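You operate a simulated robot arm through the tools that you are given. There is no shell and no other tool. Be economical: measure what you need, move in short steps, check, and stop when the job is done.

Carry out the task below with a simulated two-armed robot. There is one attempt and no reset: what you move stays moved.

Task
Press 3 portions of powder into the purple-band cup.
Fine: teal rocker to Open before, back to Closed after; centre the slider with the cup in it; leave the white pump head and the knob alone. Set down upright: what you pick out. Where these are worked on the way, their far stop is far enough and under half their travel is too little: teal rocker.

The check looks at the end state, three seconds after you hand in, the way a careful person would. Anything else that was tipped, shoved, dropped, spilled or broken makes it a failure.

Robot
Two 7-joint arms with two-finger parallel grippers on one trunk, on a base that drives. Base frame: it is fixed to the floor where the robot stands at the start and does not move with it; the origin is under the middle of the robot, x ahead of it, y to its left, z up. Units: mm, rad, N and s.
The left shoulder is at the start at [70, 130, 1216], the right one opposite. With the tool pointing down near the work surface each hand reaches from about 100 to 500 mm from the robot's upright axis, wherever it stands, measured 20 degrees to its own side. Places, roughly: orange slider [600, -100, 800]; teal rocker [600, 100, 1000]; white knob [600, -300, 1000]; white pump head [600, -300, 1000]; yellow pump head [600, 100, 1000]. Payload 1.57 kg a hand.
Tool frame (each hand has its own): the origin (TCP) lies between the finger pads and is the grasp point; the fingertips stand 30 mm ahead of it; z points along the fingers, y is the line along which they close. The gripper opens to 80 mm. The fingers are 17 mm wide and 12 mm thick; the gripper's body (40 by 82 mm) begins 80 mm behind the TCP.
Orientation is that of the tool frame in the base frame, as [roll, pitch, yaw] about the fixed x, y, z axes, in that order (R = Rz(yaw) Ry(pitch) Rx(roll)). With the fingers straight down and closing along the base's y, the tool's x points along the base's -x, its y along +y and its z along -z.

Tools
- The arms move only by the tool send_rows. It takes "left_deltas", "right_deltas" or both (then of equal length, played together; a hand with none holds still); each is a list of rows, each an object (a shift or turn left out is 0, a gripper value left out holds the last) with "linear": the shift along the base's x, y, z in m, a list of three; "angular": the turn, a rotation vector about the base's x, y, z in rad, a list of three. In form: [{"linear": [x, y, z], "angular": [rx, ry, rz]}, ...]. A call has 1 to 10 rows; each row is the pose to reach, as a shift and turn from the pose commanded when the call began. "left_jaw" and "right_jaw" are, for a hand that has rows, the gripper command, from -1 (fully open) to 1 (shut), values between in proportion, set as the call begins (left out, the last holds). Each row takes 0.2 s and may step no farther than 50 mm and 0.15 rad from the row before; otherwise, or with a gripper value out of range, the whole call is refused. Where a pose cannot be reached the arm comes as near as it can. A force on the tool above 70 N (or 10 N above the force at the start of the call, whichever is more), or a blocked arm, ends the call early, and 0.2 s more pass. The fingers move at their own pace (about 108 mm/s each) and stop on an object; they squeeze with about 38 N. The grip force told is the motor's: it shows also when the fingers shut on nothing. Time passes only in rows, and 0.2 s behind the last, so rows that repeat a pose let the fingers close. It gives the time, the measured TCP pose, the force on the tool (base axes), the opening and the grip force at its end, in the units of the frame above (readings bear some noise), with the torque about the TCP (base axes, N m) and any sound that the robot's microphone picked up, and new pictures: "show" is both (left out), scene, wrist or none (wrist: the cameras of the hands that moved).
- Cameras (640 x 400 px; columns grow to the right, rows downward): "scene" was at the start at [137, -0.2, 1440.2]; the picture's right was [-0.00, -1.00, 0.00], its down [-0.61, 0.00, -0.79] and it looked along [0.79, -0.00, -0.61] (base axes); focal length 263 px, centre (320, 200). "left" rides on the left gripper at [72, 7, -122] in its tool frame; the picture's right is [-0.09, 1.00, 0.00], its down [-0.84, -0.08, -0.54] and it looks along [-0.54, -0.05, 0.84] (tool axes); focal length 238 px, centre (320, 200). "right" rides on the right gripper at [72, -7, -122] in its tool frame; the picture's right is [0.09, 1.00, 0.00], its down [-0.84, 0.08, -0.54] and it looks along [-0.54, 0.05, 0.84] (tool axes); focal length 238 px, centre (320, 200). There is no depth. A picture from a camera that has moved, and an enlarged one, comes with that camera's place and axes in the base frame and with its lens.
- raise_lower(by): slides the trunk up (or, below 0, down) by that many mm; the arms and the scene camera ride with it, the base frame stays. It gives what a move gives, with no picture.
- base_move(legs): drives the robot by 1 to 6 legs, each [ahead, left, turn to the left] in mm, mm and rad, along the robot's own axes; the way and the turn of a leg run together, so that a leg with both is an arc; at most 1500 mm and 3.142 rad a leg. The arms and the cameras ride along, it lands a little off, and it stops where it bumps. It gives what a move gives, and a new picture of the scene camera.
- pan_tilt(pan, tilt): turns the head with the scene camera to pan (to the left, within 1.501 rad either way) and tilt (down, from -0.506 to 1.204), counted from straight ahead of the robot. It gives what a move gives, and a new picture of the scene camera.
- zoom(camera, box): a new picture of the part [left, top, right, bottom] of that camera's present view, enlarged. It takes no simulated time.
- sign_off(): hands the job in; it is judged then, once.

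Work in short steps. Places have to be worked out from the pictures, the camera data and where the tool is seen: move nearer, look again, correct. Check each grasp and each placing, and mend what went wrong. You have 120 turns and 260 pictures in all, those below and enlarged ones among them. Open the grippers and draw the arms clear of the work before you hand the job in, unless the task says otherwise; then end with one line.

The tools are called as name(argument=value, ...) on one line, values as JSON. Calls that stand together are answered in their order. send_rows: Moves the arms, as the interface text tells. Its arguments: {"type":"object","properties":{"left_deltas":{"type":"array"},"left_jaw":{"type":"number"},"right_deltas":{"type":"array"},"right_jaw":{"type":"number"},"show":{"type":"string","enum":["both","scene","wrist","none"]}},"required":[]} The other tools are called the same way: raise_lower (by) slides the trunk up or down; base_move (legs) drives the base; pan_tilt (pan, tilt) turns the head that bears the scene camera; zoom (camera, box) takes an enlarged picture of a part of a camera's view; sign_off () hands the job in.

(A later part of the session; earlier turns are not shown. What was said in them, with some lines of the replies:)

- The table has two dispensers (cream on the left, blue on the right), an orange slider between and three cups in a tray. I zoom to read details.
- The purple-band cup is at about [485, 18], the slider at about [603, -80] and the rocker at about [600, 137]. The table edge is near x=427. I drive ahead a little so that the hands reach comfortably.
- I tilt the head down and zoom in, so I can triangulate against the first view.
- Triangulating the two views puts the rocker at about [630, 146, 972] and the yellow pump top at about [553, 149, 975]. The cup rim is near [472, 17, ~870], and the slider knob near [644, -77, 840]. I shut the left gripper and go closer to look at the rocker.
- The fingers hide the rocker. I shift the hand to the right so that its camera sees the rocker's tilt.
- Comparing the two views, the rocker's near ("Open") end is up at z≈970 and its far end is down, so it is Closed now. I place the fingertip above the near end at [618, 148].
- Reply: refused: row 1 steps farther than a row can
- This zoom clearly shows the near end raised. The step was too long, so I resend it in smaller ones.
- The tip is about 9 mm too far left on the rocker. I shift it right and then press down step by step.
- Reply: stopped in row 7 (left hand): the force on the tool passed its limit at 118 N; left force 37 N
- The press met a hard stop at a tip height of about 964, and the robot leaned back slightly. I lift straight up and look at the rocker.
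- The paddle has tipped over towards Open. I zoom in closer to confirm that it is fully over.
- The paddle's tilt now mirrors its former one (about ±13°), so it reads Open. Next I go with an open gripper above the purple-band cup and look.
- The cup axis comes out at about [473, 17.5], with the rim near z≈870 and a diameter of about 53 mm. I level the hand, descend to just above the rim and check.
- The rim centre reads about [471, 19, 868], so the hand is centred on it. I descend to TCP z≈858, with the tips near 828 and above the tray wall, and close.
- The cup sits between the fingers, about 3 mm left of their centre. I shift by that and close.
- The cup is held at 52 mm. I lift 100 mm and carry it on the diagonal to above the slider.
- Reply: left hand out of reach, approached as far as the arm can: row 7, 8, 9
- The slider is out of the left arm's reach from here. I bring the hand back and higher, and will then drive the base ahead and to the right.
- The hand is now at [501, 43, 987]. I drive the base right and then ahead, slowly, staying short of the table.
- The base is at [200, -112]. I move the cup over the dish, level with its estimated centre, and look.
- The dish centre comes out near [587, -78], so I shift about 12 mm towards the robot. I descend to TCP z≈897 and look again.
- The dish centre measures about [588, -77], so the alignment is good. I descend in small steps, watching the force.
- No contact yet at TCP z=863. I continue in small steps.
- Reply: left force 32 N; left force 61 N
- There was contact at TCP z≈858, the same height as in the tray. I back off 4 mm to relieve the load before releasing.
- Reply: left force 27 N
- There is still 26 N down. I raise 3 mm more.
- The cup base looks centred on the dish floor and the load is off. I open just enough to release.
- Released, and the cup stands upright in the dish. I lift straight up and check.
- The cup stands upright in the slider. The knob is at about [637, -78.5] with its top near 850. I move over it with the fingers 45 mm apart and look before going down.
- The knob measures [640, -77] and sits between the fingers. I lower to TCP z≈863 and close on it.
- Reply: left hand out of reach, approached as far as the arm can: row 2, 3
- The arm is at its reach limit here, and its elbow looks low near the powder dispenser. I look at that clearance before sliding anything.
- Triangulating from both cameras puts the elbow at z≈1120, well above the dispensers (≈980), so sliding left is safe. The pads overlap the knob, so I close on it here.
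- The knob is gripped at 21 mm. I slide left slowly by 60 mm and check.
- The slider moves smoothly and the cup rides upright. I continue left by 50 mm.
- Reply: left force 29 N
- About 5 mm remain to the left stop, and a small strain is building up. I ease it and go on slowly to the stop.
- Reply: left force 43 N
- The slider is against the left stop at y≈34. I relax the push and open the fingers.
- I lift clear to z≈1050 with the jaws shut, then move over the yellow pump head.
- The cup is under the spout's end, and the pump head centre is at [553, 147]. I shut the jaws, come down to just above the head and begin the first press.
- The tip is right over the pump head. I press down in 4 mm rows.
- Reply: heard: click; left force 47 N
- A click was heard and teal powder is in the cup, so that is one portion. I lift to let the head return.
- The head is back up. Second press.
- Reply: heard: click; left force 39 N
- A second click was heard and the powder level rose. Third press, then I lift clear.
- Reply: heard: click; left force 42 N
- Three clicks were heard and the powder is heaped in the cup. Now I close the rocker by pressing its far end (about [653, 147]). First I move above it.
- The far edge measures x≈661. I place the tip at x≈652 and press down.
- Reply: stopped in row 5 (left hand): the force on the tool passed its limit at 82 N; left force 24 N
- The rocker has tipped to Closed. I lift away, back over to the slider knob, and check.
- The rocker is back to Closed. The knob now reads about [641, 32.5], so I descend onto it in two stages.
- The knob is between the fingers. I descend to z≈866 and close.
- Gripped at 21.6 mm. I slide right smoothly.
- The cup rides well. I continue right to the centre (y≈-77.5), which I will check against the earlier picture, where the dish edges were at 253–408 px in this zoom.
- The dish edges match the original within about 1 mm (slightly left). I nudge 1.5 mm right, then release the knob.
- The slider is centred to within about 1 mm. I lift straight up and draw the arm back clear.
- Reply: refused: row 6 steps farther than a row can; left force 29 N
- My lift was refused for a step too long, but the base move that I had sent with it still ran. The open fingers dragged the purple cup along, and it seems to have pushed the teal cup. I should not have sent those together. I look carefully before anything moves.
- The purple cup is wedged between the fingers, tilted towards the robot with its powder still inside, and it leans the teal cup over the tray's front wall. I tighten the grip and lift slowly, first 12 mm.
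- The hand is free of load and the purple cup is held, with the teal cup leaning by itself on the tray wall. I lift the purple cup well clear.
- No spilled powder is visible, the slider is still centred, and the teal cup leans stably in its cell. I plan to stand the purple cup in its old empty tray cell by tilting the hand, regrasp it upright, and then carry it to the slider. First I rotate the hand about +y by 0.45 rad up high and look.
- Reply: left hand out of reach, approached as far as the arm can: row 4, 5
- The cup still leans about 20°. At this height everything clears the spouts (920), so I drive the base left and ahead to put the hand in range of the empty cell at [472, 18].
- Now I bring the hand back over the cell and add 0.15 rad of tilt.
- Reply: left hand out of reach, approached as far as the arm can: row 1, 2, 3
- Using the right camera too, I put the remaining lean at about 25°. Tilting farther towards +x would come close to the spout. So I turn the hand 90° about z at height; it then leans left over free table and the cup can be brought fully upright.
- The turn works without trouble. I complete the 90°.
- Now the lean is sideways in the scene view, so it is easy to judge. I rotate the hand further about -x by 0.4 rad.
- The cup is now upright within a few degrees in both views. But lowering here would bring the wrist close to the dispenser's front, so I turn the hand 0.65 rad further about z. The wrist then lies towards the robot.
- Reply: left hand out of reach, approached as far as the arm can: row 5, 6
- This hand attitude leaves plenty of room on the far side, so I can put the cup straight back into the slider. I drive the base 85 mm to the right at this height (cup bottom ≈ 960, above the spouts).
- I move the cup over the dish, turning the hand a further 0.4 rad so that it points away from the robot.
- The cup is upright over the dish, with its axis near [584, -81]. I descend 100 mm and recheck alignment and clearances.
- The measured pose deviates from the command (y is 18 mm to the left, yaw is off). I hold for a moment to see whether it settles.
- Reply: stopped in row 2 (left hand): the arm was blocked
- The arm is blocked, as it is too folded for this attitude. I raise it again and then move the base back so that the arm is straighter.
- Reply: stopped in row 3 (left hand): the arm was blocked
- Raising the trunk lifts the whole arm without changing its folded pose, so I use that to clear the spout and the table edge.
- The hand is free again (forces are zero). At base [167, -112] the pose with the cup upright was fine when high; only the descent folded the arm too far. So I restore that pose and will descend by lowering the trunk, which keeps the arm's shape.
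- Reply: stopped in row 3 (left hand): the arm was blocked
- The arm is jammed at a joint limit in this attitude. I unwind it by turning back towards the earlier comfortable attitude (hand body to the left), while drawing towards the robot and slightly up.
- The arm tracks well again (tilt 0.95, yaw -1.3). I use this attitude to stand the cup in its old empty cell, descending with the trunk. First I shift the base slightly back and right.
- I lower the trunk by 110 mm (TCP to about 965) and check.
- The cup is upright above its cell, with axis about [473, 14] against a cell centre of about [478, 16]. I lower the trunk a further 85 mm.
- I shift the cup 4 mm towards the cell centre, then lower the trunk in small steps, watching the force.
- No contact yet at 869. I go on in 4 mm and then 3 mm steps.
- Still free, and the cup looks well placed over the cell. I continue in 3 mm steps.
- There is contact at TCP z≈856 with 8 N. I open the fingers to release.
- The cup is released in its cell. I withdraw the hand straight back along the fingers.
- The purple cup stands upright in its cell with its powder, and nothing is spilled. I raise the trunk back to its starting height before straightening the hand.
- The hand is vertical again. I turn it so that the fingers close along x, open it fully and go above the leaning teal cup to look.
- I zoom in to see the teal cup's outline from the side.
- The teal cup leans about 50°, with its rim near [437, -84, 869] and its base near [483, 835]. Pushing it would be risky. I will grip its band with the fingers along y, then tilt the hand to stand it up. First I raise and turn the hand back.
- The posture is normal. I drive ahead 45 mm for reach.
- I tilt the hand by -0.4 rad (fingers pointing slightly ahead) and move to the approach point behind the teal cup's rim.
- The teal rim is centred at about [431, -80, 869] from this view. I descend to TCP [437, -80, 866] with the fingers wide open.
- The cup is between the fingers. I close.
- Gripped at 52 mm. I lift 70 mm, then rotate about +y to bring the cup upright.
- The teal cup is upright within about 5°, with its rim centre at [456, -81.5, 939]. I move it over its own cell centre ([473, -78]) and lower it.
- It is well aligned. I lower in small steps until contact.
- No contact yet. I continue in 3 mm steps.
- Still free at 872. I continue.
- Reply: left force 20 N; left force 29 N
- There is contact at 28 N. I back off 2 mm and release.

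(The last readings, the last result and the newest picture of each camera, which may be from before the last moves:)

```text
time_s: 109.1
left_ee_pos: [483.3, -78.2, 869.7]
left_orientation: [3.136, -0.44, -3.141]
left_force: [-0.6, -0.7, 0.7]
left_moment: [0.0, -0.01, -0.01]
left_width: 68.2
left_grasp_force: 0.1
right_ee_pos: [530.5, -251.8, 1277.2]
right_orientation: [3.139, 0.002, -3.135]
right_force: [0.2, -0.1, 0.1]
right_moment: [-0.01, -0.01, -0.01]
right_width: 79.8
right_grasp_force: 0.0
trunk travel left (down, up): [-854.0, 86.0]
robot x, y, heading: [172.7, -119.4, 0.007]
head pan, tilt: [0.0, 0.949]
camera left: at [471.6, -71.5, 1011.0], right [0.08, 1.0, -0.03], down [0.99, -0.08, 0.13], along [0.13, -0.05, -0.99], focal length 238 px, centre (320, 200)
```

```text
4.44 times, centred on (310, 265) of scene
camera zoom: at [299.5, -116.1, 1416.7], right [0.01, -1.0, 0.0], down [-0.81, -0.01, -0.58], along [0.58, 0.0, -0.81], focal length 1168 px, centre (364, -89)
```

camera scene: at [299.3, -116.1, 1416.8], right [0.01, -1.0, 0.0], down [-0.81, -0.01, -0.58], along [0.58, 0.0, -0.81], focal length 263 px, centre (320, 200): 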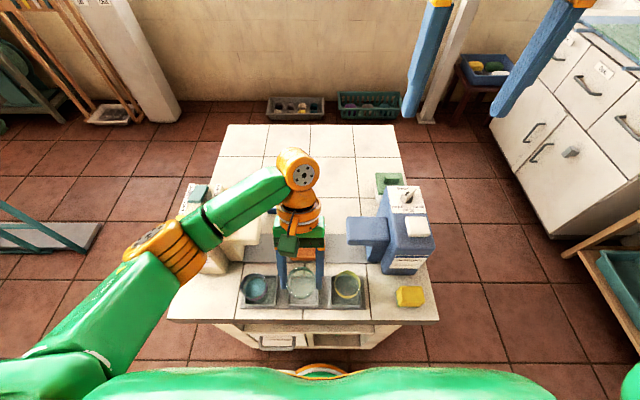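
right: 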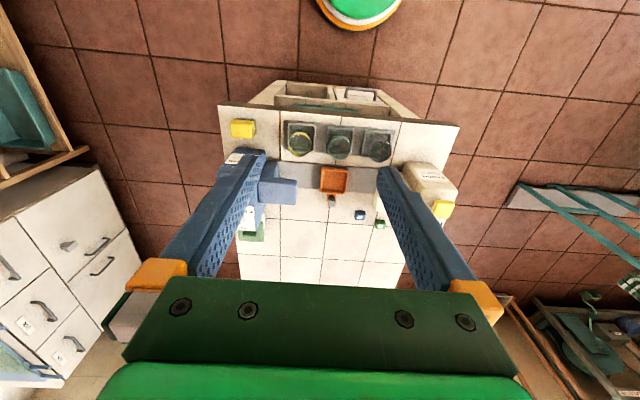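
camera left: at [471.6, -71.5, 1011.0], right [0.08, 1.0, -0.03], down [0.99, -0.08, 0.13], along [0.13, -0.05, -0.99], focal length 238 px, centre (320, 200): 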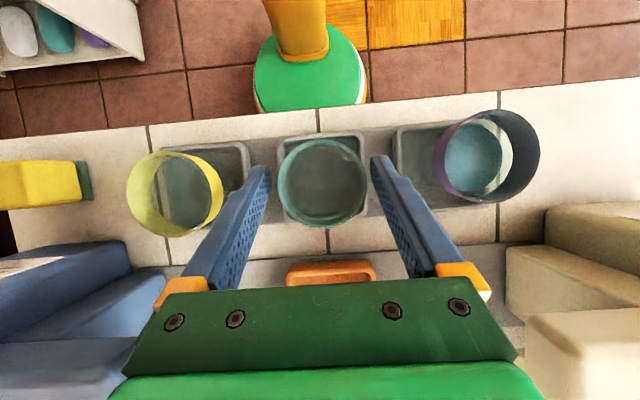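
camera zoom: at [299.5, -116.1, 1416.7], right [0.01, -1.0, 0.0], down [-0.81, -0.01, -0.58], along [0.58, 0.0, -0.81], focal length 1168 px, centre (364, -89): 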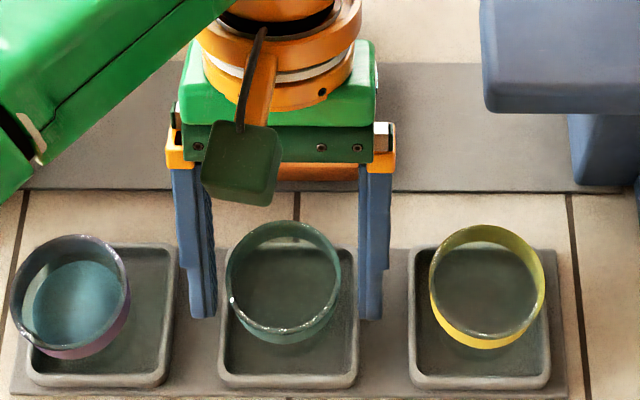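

The teal cup now stands upright in its cell like the yellow one. I withdraw, straighten the hand, and go above the purple cup ([472, 20]).

send_rows(left_deltas=[{"linear": [0.012, 0, 0.027]}, {"linear": [0.028, 0, 0.06]}, {"linear": [0.035, 0, 0.09]}, {"linear": [0.03, 0, 0.11], "angular": [0, -0.14, 0]}, {"linear": [0.02, 0.015, 0.12], "angular": [0, -0.28, 0]}, {"linear": [0.005, 0.045, 0.12], "angular": [0, -0.42, 0]}, {"linear": [-0.01, 0.075, 0.12], "angular": [0, -0.441, 0]}, {"linear": [-0.012, 0.098, 0.1], "angular": [0, -0.441, 0]}, {"linear": [-0.012, 0.098, 0.06], "angular": [0, -0.441, 0]}, {"linear": [-0.012, 0.098, 0.06], "angular": [0, -0.441, 0]}], left_jaw=-1, show="both")

zoom(camera="left", box=[220, 60, 420, 200])

```text
time_s: 111.3
left_ee_pos: [473.9, 18.6, 929.7]
left_orientation: [3.137, -0.001, 3.142]
left_force: [0.0, -0.2, -0.3]
left_moment: [0.02, 0.01, 0.0]
left_width: 80.0
left_grasp_force: 0.0
right_ee_pos: [529.4, -250.4, 1276.9]
right_orientation: [3.139, 0.001, -3.135]
right_force: [-0.9, 0.0, -0.3]
right_moment: [-0.04, -0.03, 0.0]
right_width: 80.2
right_grasp_force: 0.0
trunk travel left (down, up): [-854.0, 86.0]
robot x, y, heading: [176.8, -117.5, 0.011]
head pan, tilt: [0.0, 0.949]
camera scene: at [299.4, -116.4, 1416.8], right [0.01, -1.0, 0.0], down [-0.81, -0.01, -0.58], along [0.58, 0.0, -0.81], focal length 263 px, centre (320, 200)
camera left: at [402.4, 24.5, 1052.4], right [0.09, 1.0, 0.0], down [0.84, -0.08, 0.54], along [0.54, -0.05, -0.84], focal length 238 px, centre (320, 200)
```

scene: 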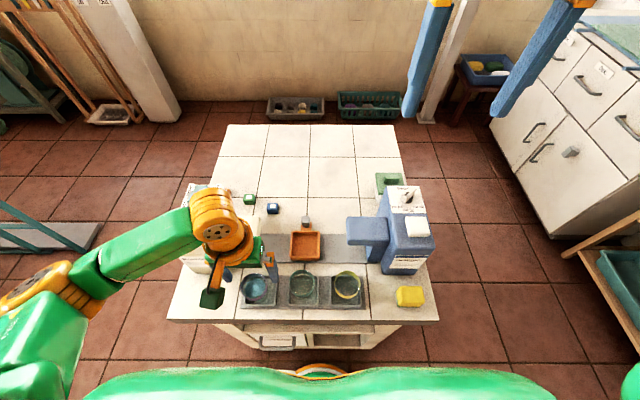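
left: 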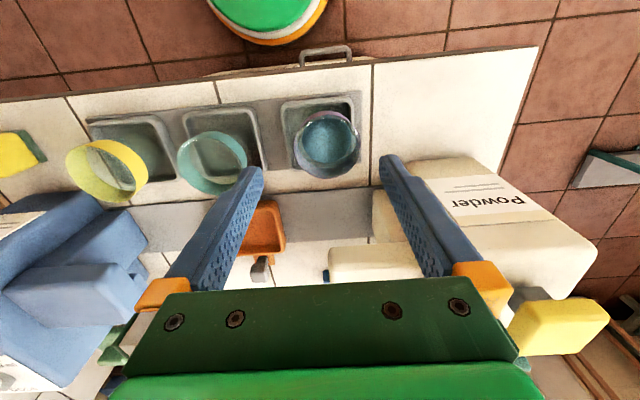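

```text
2.86 times, centred on (320, 130) of left
camera zoom: at [402.4, 24.5, 1052.4], right [0.09, 1.0, 0.0], down [0.84, -0.08, 0.54], along [0.54, -0.05, -0.84], focal length 681 px, centre (320, 400)
```

zoom: 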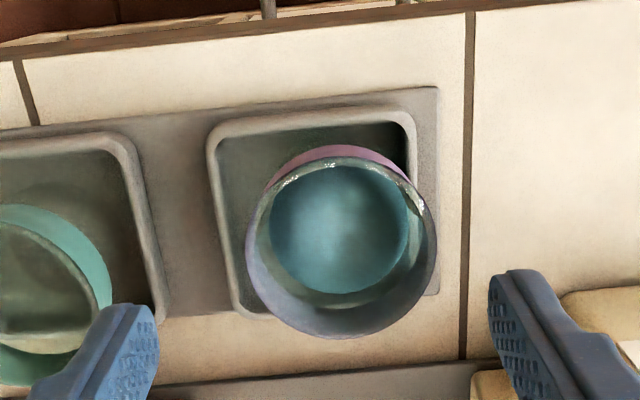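

The purple rim centre is at about [470, 24, 871]. I align, descend to z≈858 and close.

send_rows(left_deltas=[{"linear": [-0.003, 0.005, 0]}, {"linear": [-0.003, 0.005, -0.025]}, {"linear": [-0.003, 0.005, -0.05]}, {"linear": [-0.003, 0.005, -0.071]}, {"linear": [-0.003, 0.005, -0.071]}], show="wrist")

send_rows(left_deltas=[{"linear": [0, 0, 0]}, {"linear": [0, 0, 0]}, {"linear": [0, 0, 0]}, {"linear": [0, 0, 0]}], left_jaw=1, show="wrist")

```text
time_s: 112.5
left_ee_pos: [469.1, 24.5, 858.6]
left_orientation: [3.136, 0.001, 3.142]
left_force: [-0.2, 0.1, 0.0]
left_moment: [0.03, 0.0, 0.02]
left_width: 80.0
left_grasp_force: 0.1
right_ee_pos: [529.7, -250.7, 1276.8]
right_orientation: [3.139, 0.003, -3.136]
right_force: [0.3, 0.4, -0.6]
right_moment: [0.02, -0.01, 0.04]
right_width: 79.9
right_grasp_force: 0.2
trunk travel left (down, up): [-854.0, 86.0]
robot x, y, heading: [176.3, -116.9, 0.0]
head pan, tilt: [0.0, 0.949]
camera left: at [397.0, 29.7, 981.5], right [0.09, 1.0, 0.0], down [0.84, -0.08, 0.54], along [0.54, -0.05, -0.84], focal length 238 px, centre (320, 200)
```

left: 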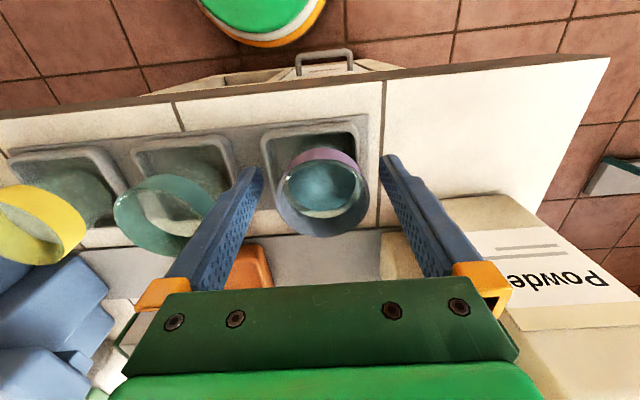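

```text
time_s: 113.5
left_ee_pos: [469.4, 24.5, 859.6]
left_orientation: [3.137, 0.0, 3.141]
left_force: [0.0, -0.7, 0.1]
left_moment: [0.01, 0.0, 0.02]
left_width: 52.5
left_grasp_force: 38.0
right_ee_pos: [531.2, -250.2, 1276.4]
right_orientation: [3.141, 0.001, -3.134]
right_force: [-0.4, 0.3, 0.4]
right_moment: [0.01, 0.04, 0.01]
right_width: 80.0
right_grasp_force: 0.0
trunk travel left (down, up): [-854.0, 86.0]
robot x, y, heading: [176.2, -117.4, 0.01]
head pan, tilt: [0.0, 0.949]
camera left: at [397.1, 29.8, 981.8], right [0.09, 1.0, 0.0], down [0.84, -0.08, 0.54], along [0.54, -0.05, -0.84], focal length 238 px, centre (320, 200)
```

left: 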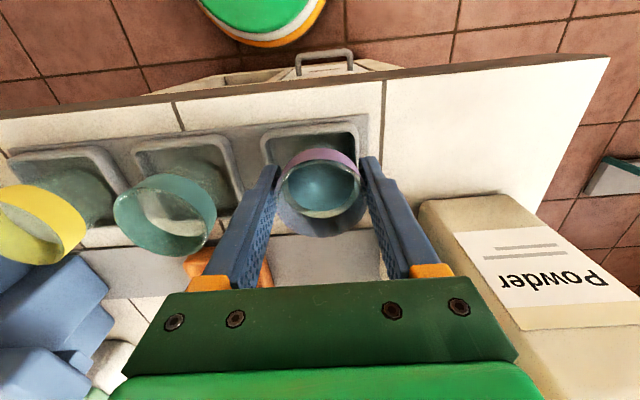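

Gripped at 52 mm. I lift 105 mm, carry it on the diagonal to above the dish, and come down to z≈898.

send_rows(left_deltas=[{"linear": [0, 0, 0.035]}, {"linear": [0, 0, 0.07]}, {"linear": [0, 0, 0.105]}, {"linear": [0.025, -0.022, 0.105]}, {"linear": [0.05, -0.044, 0.105]}, {"linear": [0.075, -0.066, 0.105]}, {"linear": [0.1, -0.088, 0.105]}, {"linear": [0.117, -0.102, 0.105]}, {"linear": [0.117, -0.102, 0.07]}, {"linear": [0.117, -0.102, 0.04]}], show="wrist")

zoom(camera="left", box=[240, 80, 400, 240])

zoom(camera="scene", box=[240, 210, 368, 290])

```text
time_s: 115.7
left_ee_pos: [590.0, -78.5, 894.6]
left_orientation: [3.137, 0.0, -3.141]
left_force: [0.3, 0.2, -0.9]
left_moment: [-0.02, 0.01, -0.01]
left_width: 52.4
left_grasp_force: 38.0
right_ee_pos: [531.0, -250.8, 1276.5]
right_orientation: [3.14, 0.002, -3.134]
right_force: [-0.1, 0.1, 0.3]
right_moment: [-0.02, 0.0, 0.04]
right_width: 79.8
right_grasp_force: 0.0
trunk travel left (down, up): [-854.0, 86.0]
robot x, y, heading: [176.9, -121.2, 0.008]
head pan, tilt: [0.0, 0.949]
camera left: at [518.3, -72.1, 1016.7], right [0.09, 1.0, 0.0], down [0.84, -0.08, 0.54], along [0.54, -0.05, -0.84], focal length 238 px, centre (320, 200)
```

left: 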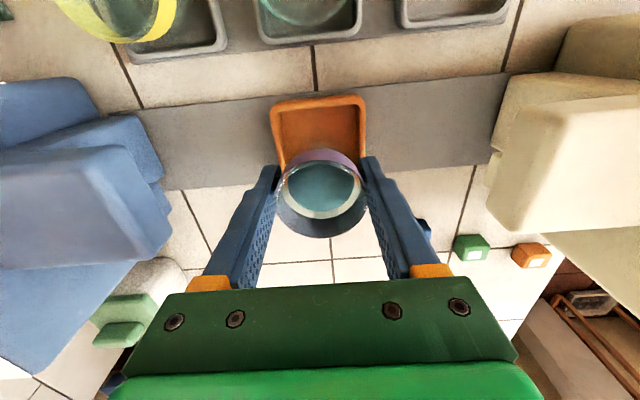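

```text
2.50 times, centred on (320, 160) of left
camera zoom: at [518.3, -72.1, 1016.7], right [0.09, 1.0, 0.0], down [0.84, -0.08, 0.54], along [0.54, -0.05, -0.84], focal length 596 px, centre (320, 300)
```

zoom: 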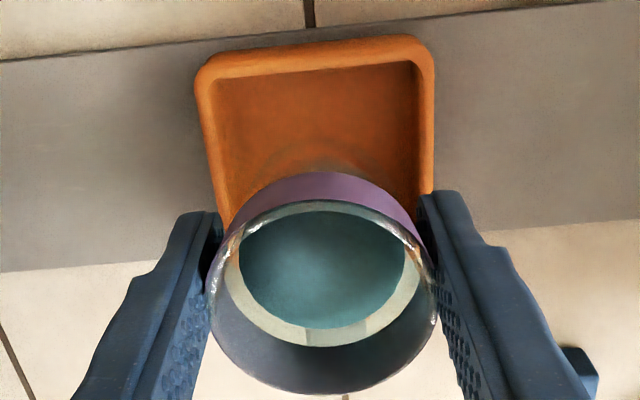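

```text
5.00 times, centred on (304, 250) of scene
camera zoom: at [299.9, -116.1, 1416.7], right [0.01, -1.0, 0.0], down [-0.81, -0.01, -0.58], along [0.58, 0.0, -0.81], focal length 1314 px, centre (400, -50)
```

zoom: 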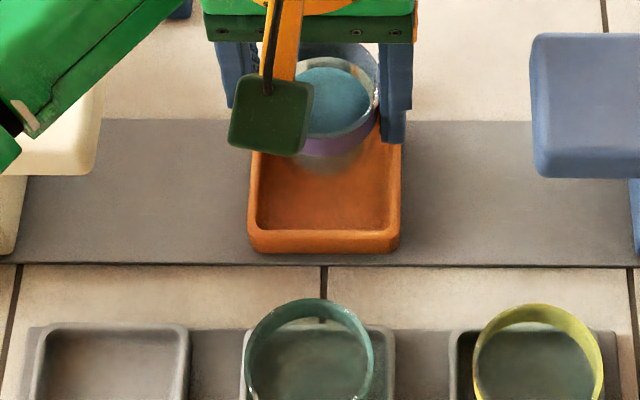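

The alignment matches the first placing. I lower to z≈864 and then in small steps to contact.

send_rows(left_deltas=[{"linear": [-0.001, 0.001, -0.012]}, {"linear": [-0.001, 0.001, -0.022]}, {"linear": [-0.001, 0.001, -0.032]}, {"linear": [-0.001, 0.001, -0.032]}], show="none")

send_rows(left_deltas=[{"linear": [0, 0, -0.003]}, {"linear": [0, 0, -0.003]}], show="none")

```text
time_s: 116.7
left_ee_pos: [586.6, -75.4, 863.8]
left_orientation: [3.136, 0.001, 3.141]
left_force: [0.2, 0.5, -0.7]
left_moment: [0.0, 0.01, -0.04]
left_width: 52.2
left_grasp_force: 37.8
right_ee_pos: [530.6, -250.3, 1277.0]
right_orientation: [3.14, 0.003, -3.135]
right_force: [0.5, -0.5, 0.7]
right_moment: [-0.02, 0.01, 0.0]
right_width: 80.0
right_grasp_force: 0.0
trunk travel left (down, up): [-854.0, 86.0]
robot x, y, heading: [178.0, -119.8, 0.012]
head pan, tilt: [0.0, 0.949]
```

```text
time_s: 117.3
left_ee_pos: [584.8, -74.9, 863.3]
left_orientation: [3.138, 0.003, -3.141]
left_force: [3.3, 0.8, 15.3]
left_moment: [-0.05, -0.23, 0.04]
left_width: 52.2
left_grasp_force: 38.4
right_ee_pos: [529.7, -250.7, 1277.4]
right_orientation: [3.14, 0.005, -3.136]
right_force: [-0.5, -0.6, 0.5]
right_moment: [-0.02, 0.02, 0.01]
right_width: 79.9
right_grasp_force: 0.1
trunk travel left (down, up): [-854.0, 86.0]
robot x, y, heading: [177.2, -117.0, 0.004]
head pan, tilt: [0.0, 0.949]
```

Contact at 15 N. I open to release.

send_rows(left_deltas=[{"linear": [0, 0, 0.001]}, {"linear": [0, 0, 0.001]}, {"linear": [0, 0, 0.001]}], left_jaw=-0.6, show="wrist")

zoom(camera="left", box=[240, 80, 400, 240])

```text
time_s: 118.1
left_ee_pos: [585.9, -74.5, 863.5]
left_orientation: [3.136, 0.001, -3.14]
left_force: [0.6, -0.4, 0.9]
left_moment: [-0.03, 0.0, 0.01]
left_width: 63.9
left_grasp_force: 0.1
right_ee_pos: [531.8, -250.7, 1275.7]
right_orientation: [3.138, 0.001, -3.134]
right_force: [0.3, -0.3, 0.6]
right_moment: [-0.02, 0.0, 0.02]
right_width: 80.3
right_grasp_force: 0.1
trunk travel left (down, up): [-854.0, 86.0]
robot x, y, heading: [177.4, -119.4, 0.009]
head pan, tilt: [0.0, 0.949]
camera left: at [514.3, -69.7, 985.7], right [0.09, 1.0, 0.01], down [0.84, -0.08, 0.54], along [0.54, -0.05, -0.84], focal length 238 px, centre (320, 200)
```

left: 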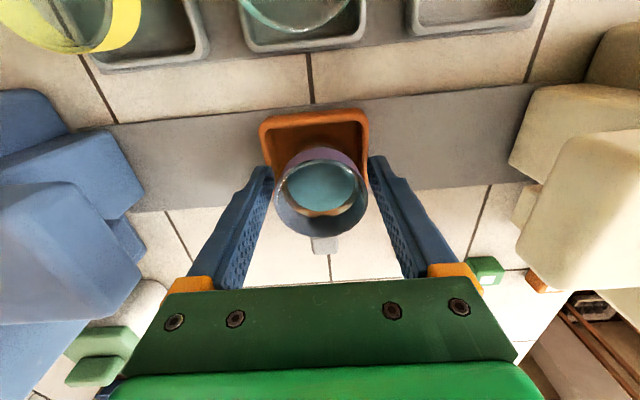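

```text
2.50 times, centred on (320, 160) of left
camera zoom: at [514.3, -69.7, 985.7], right [0.09, 1.0, 0.01], down [0.84, -0.08, 0.54], along [0.54, -0.05, -0.84], focal length 596 px, centre (320, 300)
```

zoom: 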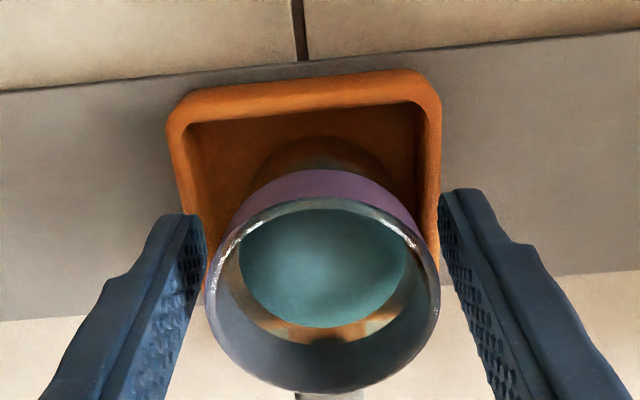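

The cup stands in the dish. I lift straight up, with this call alone, and check that it moved.

send_rows(left_deltas=[{"linear": [0, 0, 0.02]}, {"linear": [0, 0, 0.05]}, {"linear": [0, 0, 0.09]}, {"linear": [0, 0, 0.13]}, {"linear": [0, 0, 0.17]}, {"linear": [0, 0, 0.21]}, {"linear": [0, 0, 0.25]}, {"linear": [0, 0, 0.29]}], show="none")

zoom(camera="scene", box=[240, 210, 368, 290])

```text
time_s: 119.9
left_ee_pos: [583.8, -73.6, 1156.6]
left_orientation: [3.137, 0.002, -3.14]
left_force: [0.9, -0.4, 0.0]
left_moment: [-0.02, 0.04, 0.0]
left_width: 64.2
left_grasp_force: 0.1
right_ee_pos: [529.7, -251.3, 1276.7]
right_orientation: [3.14, 0.001, -3.135]
right_force: [0.4, 0.5, 0.0]
right_moment: [-0.02, 0.0, 0.01]
right_width: 80.2
right_grasp_force: 0.0
trunk travel left (down, up): [-854.0, 86.0]
robot x, y, heading: [171.8, -119.8, 0.007]
head pan, tilt: [0.0, 0.949]
```

```text
5.00 times, centred on (304, 250) of scene
camera zoom: at [298.3, -116.4, 1416.8], right [0.01, -1.0, 0.0], down [-0.81, -0.01, -0.58], along [0.58, 0.0, -0.81], focal length 1314 px, centre (400, -50)
```

zoom: 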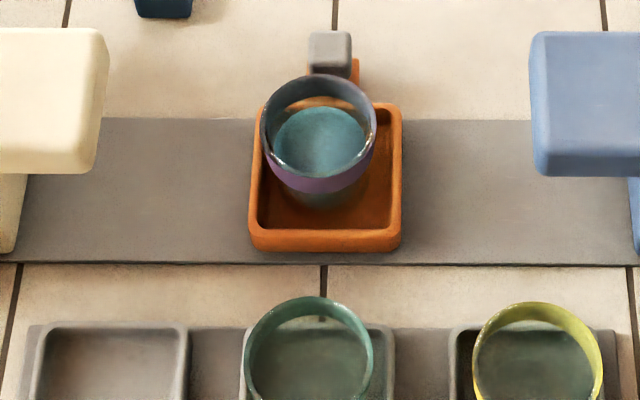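

The slider is centred with the upright cup in it, and all else stands properly. The hand is high (tips at 1127), so I now back the base away.

base_move(legs=[[-160, 0, 0]])

zoom(camera="scene", box=[170, 120, 440, 290])

zoom(camera="scene", box=[180, 130, 260, 190])

```text
time_s: 121.3
left_ee_pos: [429.5, -76.4, 1155.1]
left_orientation: [3.135, -0.003, 3.139]
left_force: [0.4, -1.4, 0.7]
left_moment: [-0.01, 0.01, -0.02]
left_width: 63.9
left_grasp_force: 0.1
right_ee_pos: [373.7, -253.0, 1275.8]
right_orientation: [3.139, -0.004, -3.139]
right_force: [-0.2, -0.1, 0.2]
right_moment: [-0.02, 0.03, 0.01]
right_width: 79.8
right_grasp_force: 0.0
trunk travel left (down, up): [-854.0, 86.0]
robot x, y, heading: [13.5, -119.4, 0.0]
head pan, tilt: [0.0, 0.949]
camera scene: at [143.0, -117.5, 1416.3], right [0.01, -1.0, 0.0], down [-0.81, 0.0, -0.58], along [0.58, 0.0, -0.82], focal length 263 px, centre (320, 200)
```

scene: 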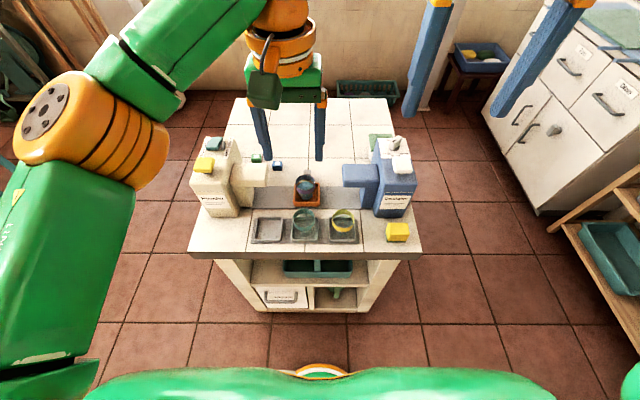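

```text
2.35 times, centred on (305, 205) of scene
camera zoom: at [143.0, -117.5, 1416.3], right [0.01, -1.0, 0.0], down [-0.81, 0.0, -0.58], along [0.58, 0.0, -0.82], focal length 618 px, centre (355, 188)
```

zoom: 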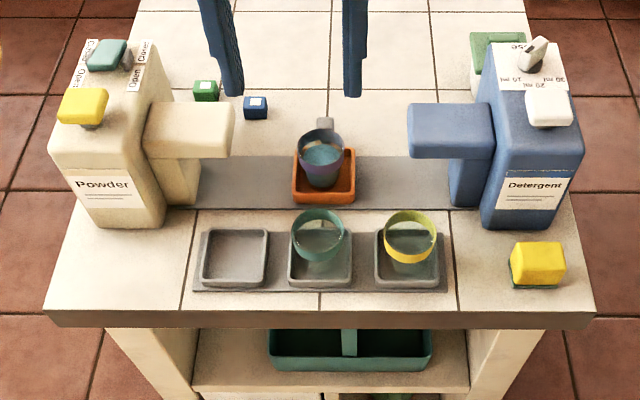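

```text
6.67 times, centred on (220, 160) of scene
camera zoom: at [143.0, -117.5, 1416.3], right [0.01, -1.0, 0.0], down [-0.81, 0.0, -0.58], along [0.58, 0.0, -0.82], focal length 1752 px, centre (987, 467)
```

zoom: 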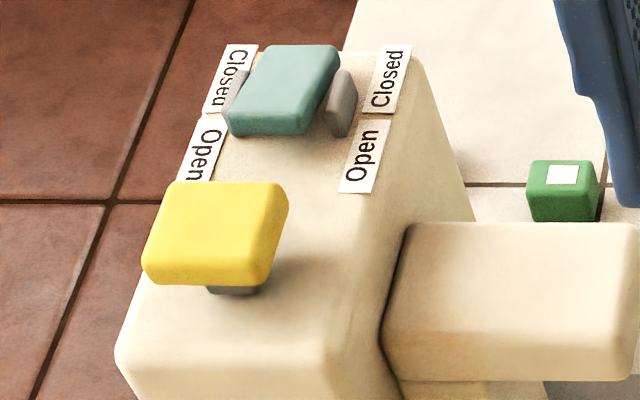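

Everything is in order: rocker Closed, slider centred with the upright cup, and the other cups upright in their cells. I open the gripper fully and draw the arm a little farther away.

send_rows(left_deltas=[{"linear": [-0.03, 0.02, 0.03]}, {"linear": [-0.06, 0.05, 0.06]}, {"linear": [-0.08, 0.08, 0.09]}, {"linear": [-0.08, 0.08, 0.09]}], left_jaw=-1, show="scene")

```text
refused: row 2 steps farther than a row can; nothing moved
```

That step was too long, so I repeat it with smaller ones.

send_rows(left_deltas=[{"linear": [-0.02, 0.02, 0.02]}, {"linear": [-0.04, 0.04, 0.04]}, {"linear": [-0.06, 0.06, 0.06]}, {"linear": [-0.06, 0.06, 0.06]}], left_jaw=-1, show="scene")

```text
time_s: 122.3
left_ee_pos: [362.2, -16.5, 1217.9]
left_orientation: [3.136, 0.0, 3.14]
left_force: [0.3, -0.6, -0.1]
left_moment: [0.03, 0.0, -0.02]
left_width: 80.0
left_grasp_force: 0.0
right_ee_pos: [369.2, -252.6, 1276.1]
right_orientation: [3.14, 0.001, -3.139]
right_force: [0.2, -0.1, 0.2]
right_moment: [0.0, -0.03, -0.01]
right_width: 80.1
right_grasp_force: 0.0
trunk travel left (down, up): [-854.0, 86.0]
robot x, y, heading: [15.1, -119.2, 0.006]
head pan, tilt: [0.0, 0.949]
camera scene: at [138.4, -117.7, 1416.8], right [0.01, -1.0, 0.0], down [-0.81, 0.0, -0.58], along [0.58, 0.0, -0.81], focal length 263 px, centre (320, 200)
```

scene: 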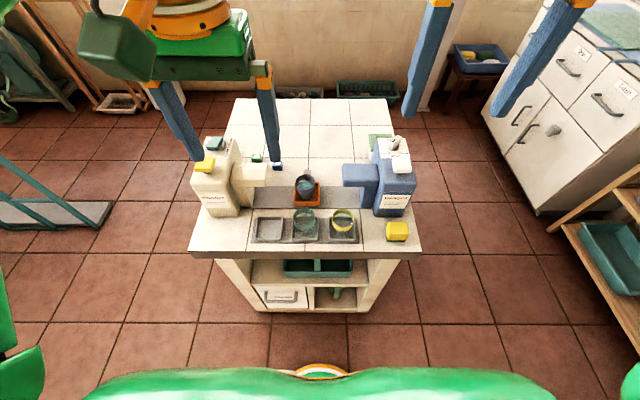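

The arms are clear, the grippers are open and the scene is as wanted, so I hand in.

sign_off()

```text
The job is handed in.
```

I handed the job in with 3 portions of powder in the purple-band cup, the cup upright in the centred slider and the teal rocker back at Closed; on the way I dragged that cup out of the slider by mistake and tipped the teal-band cup, then set both upright again and saw no spilled powder.
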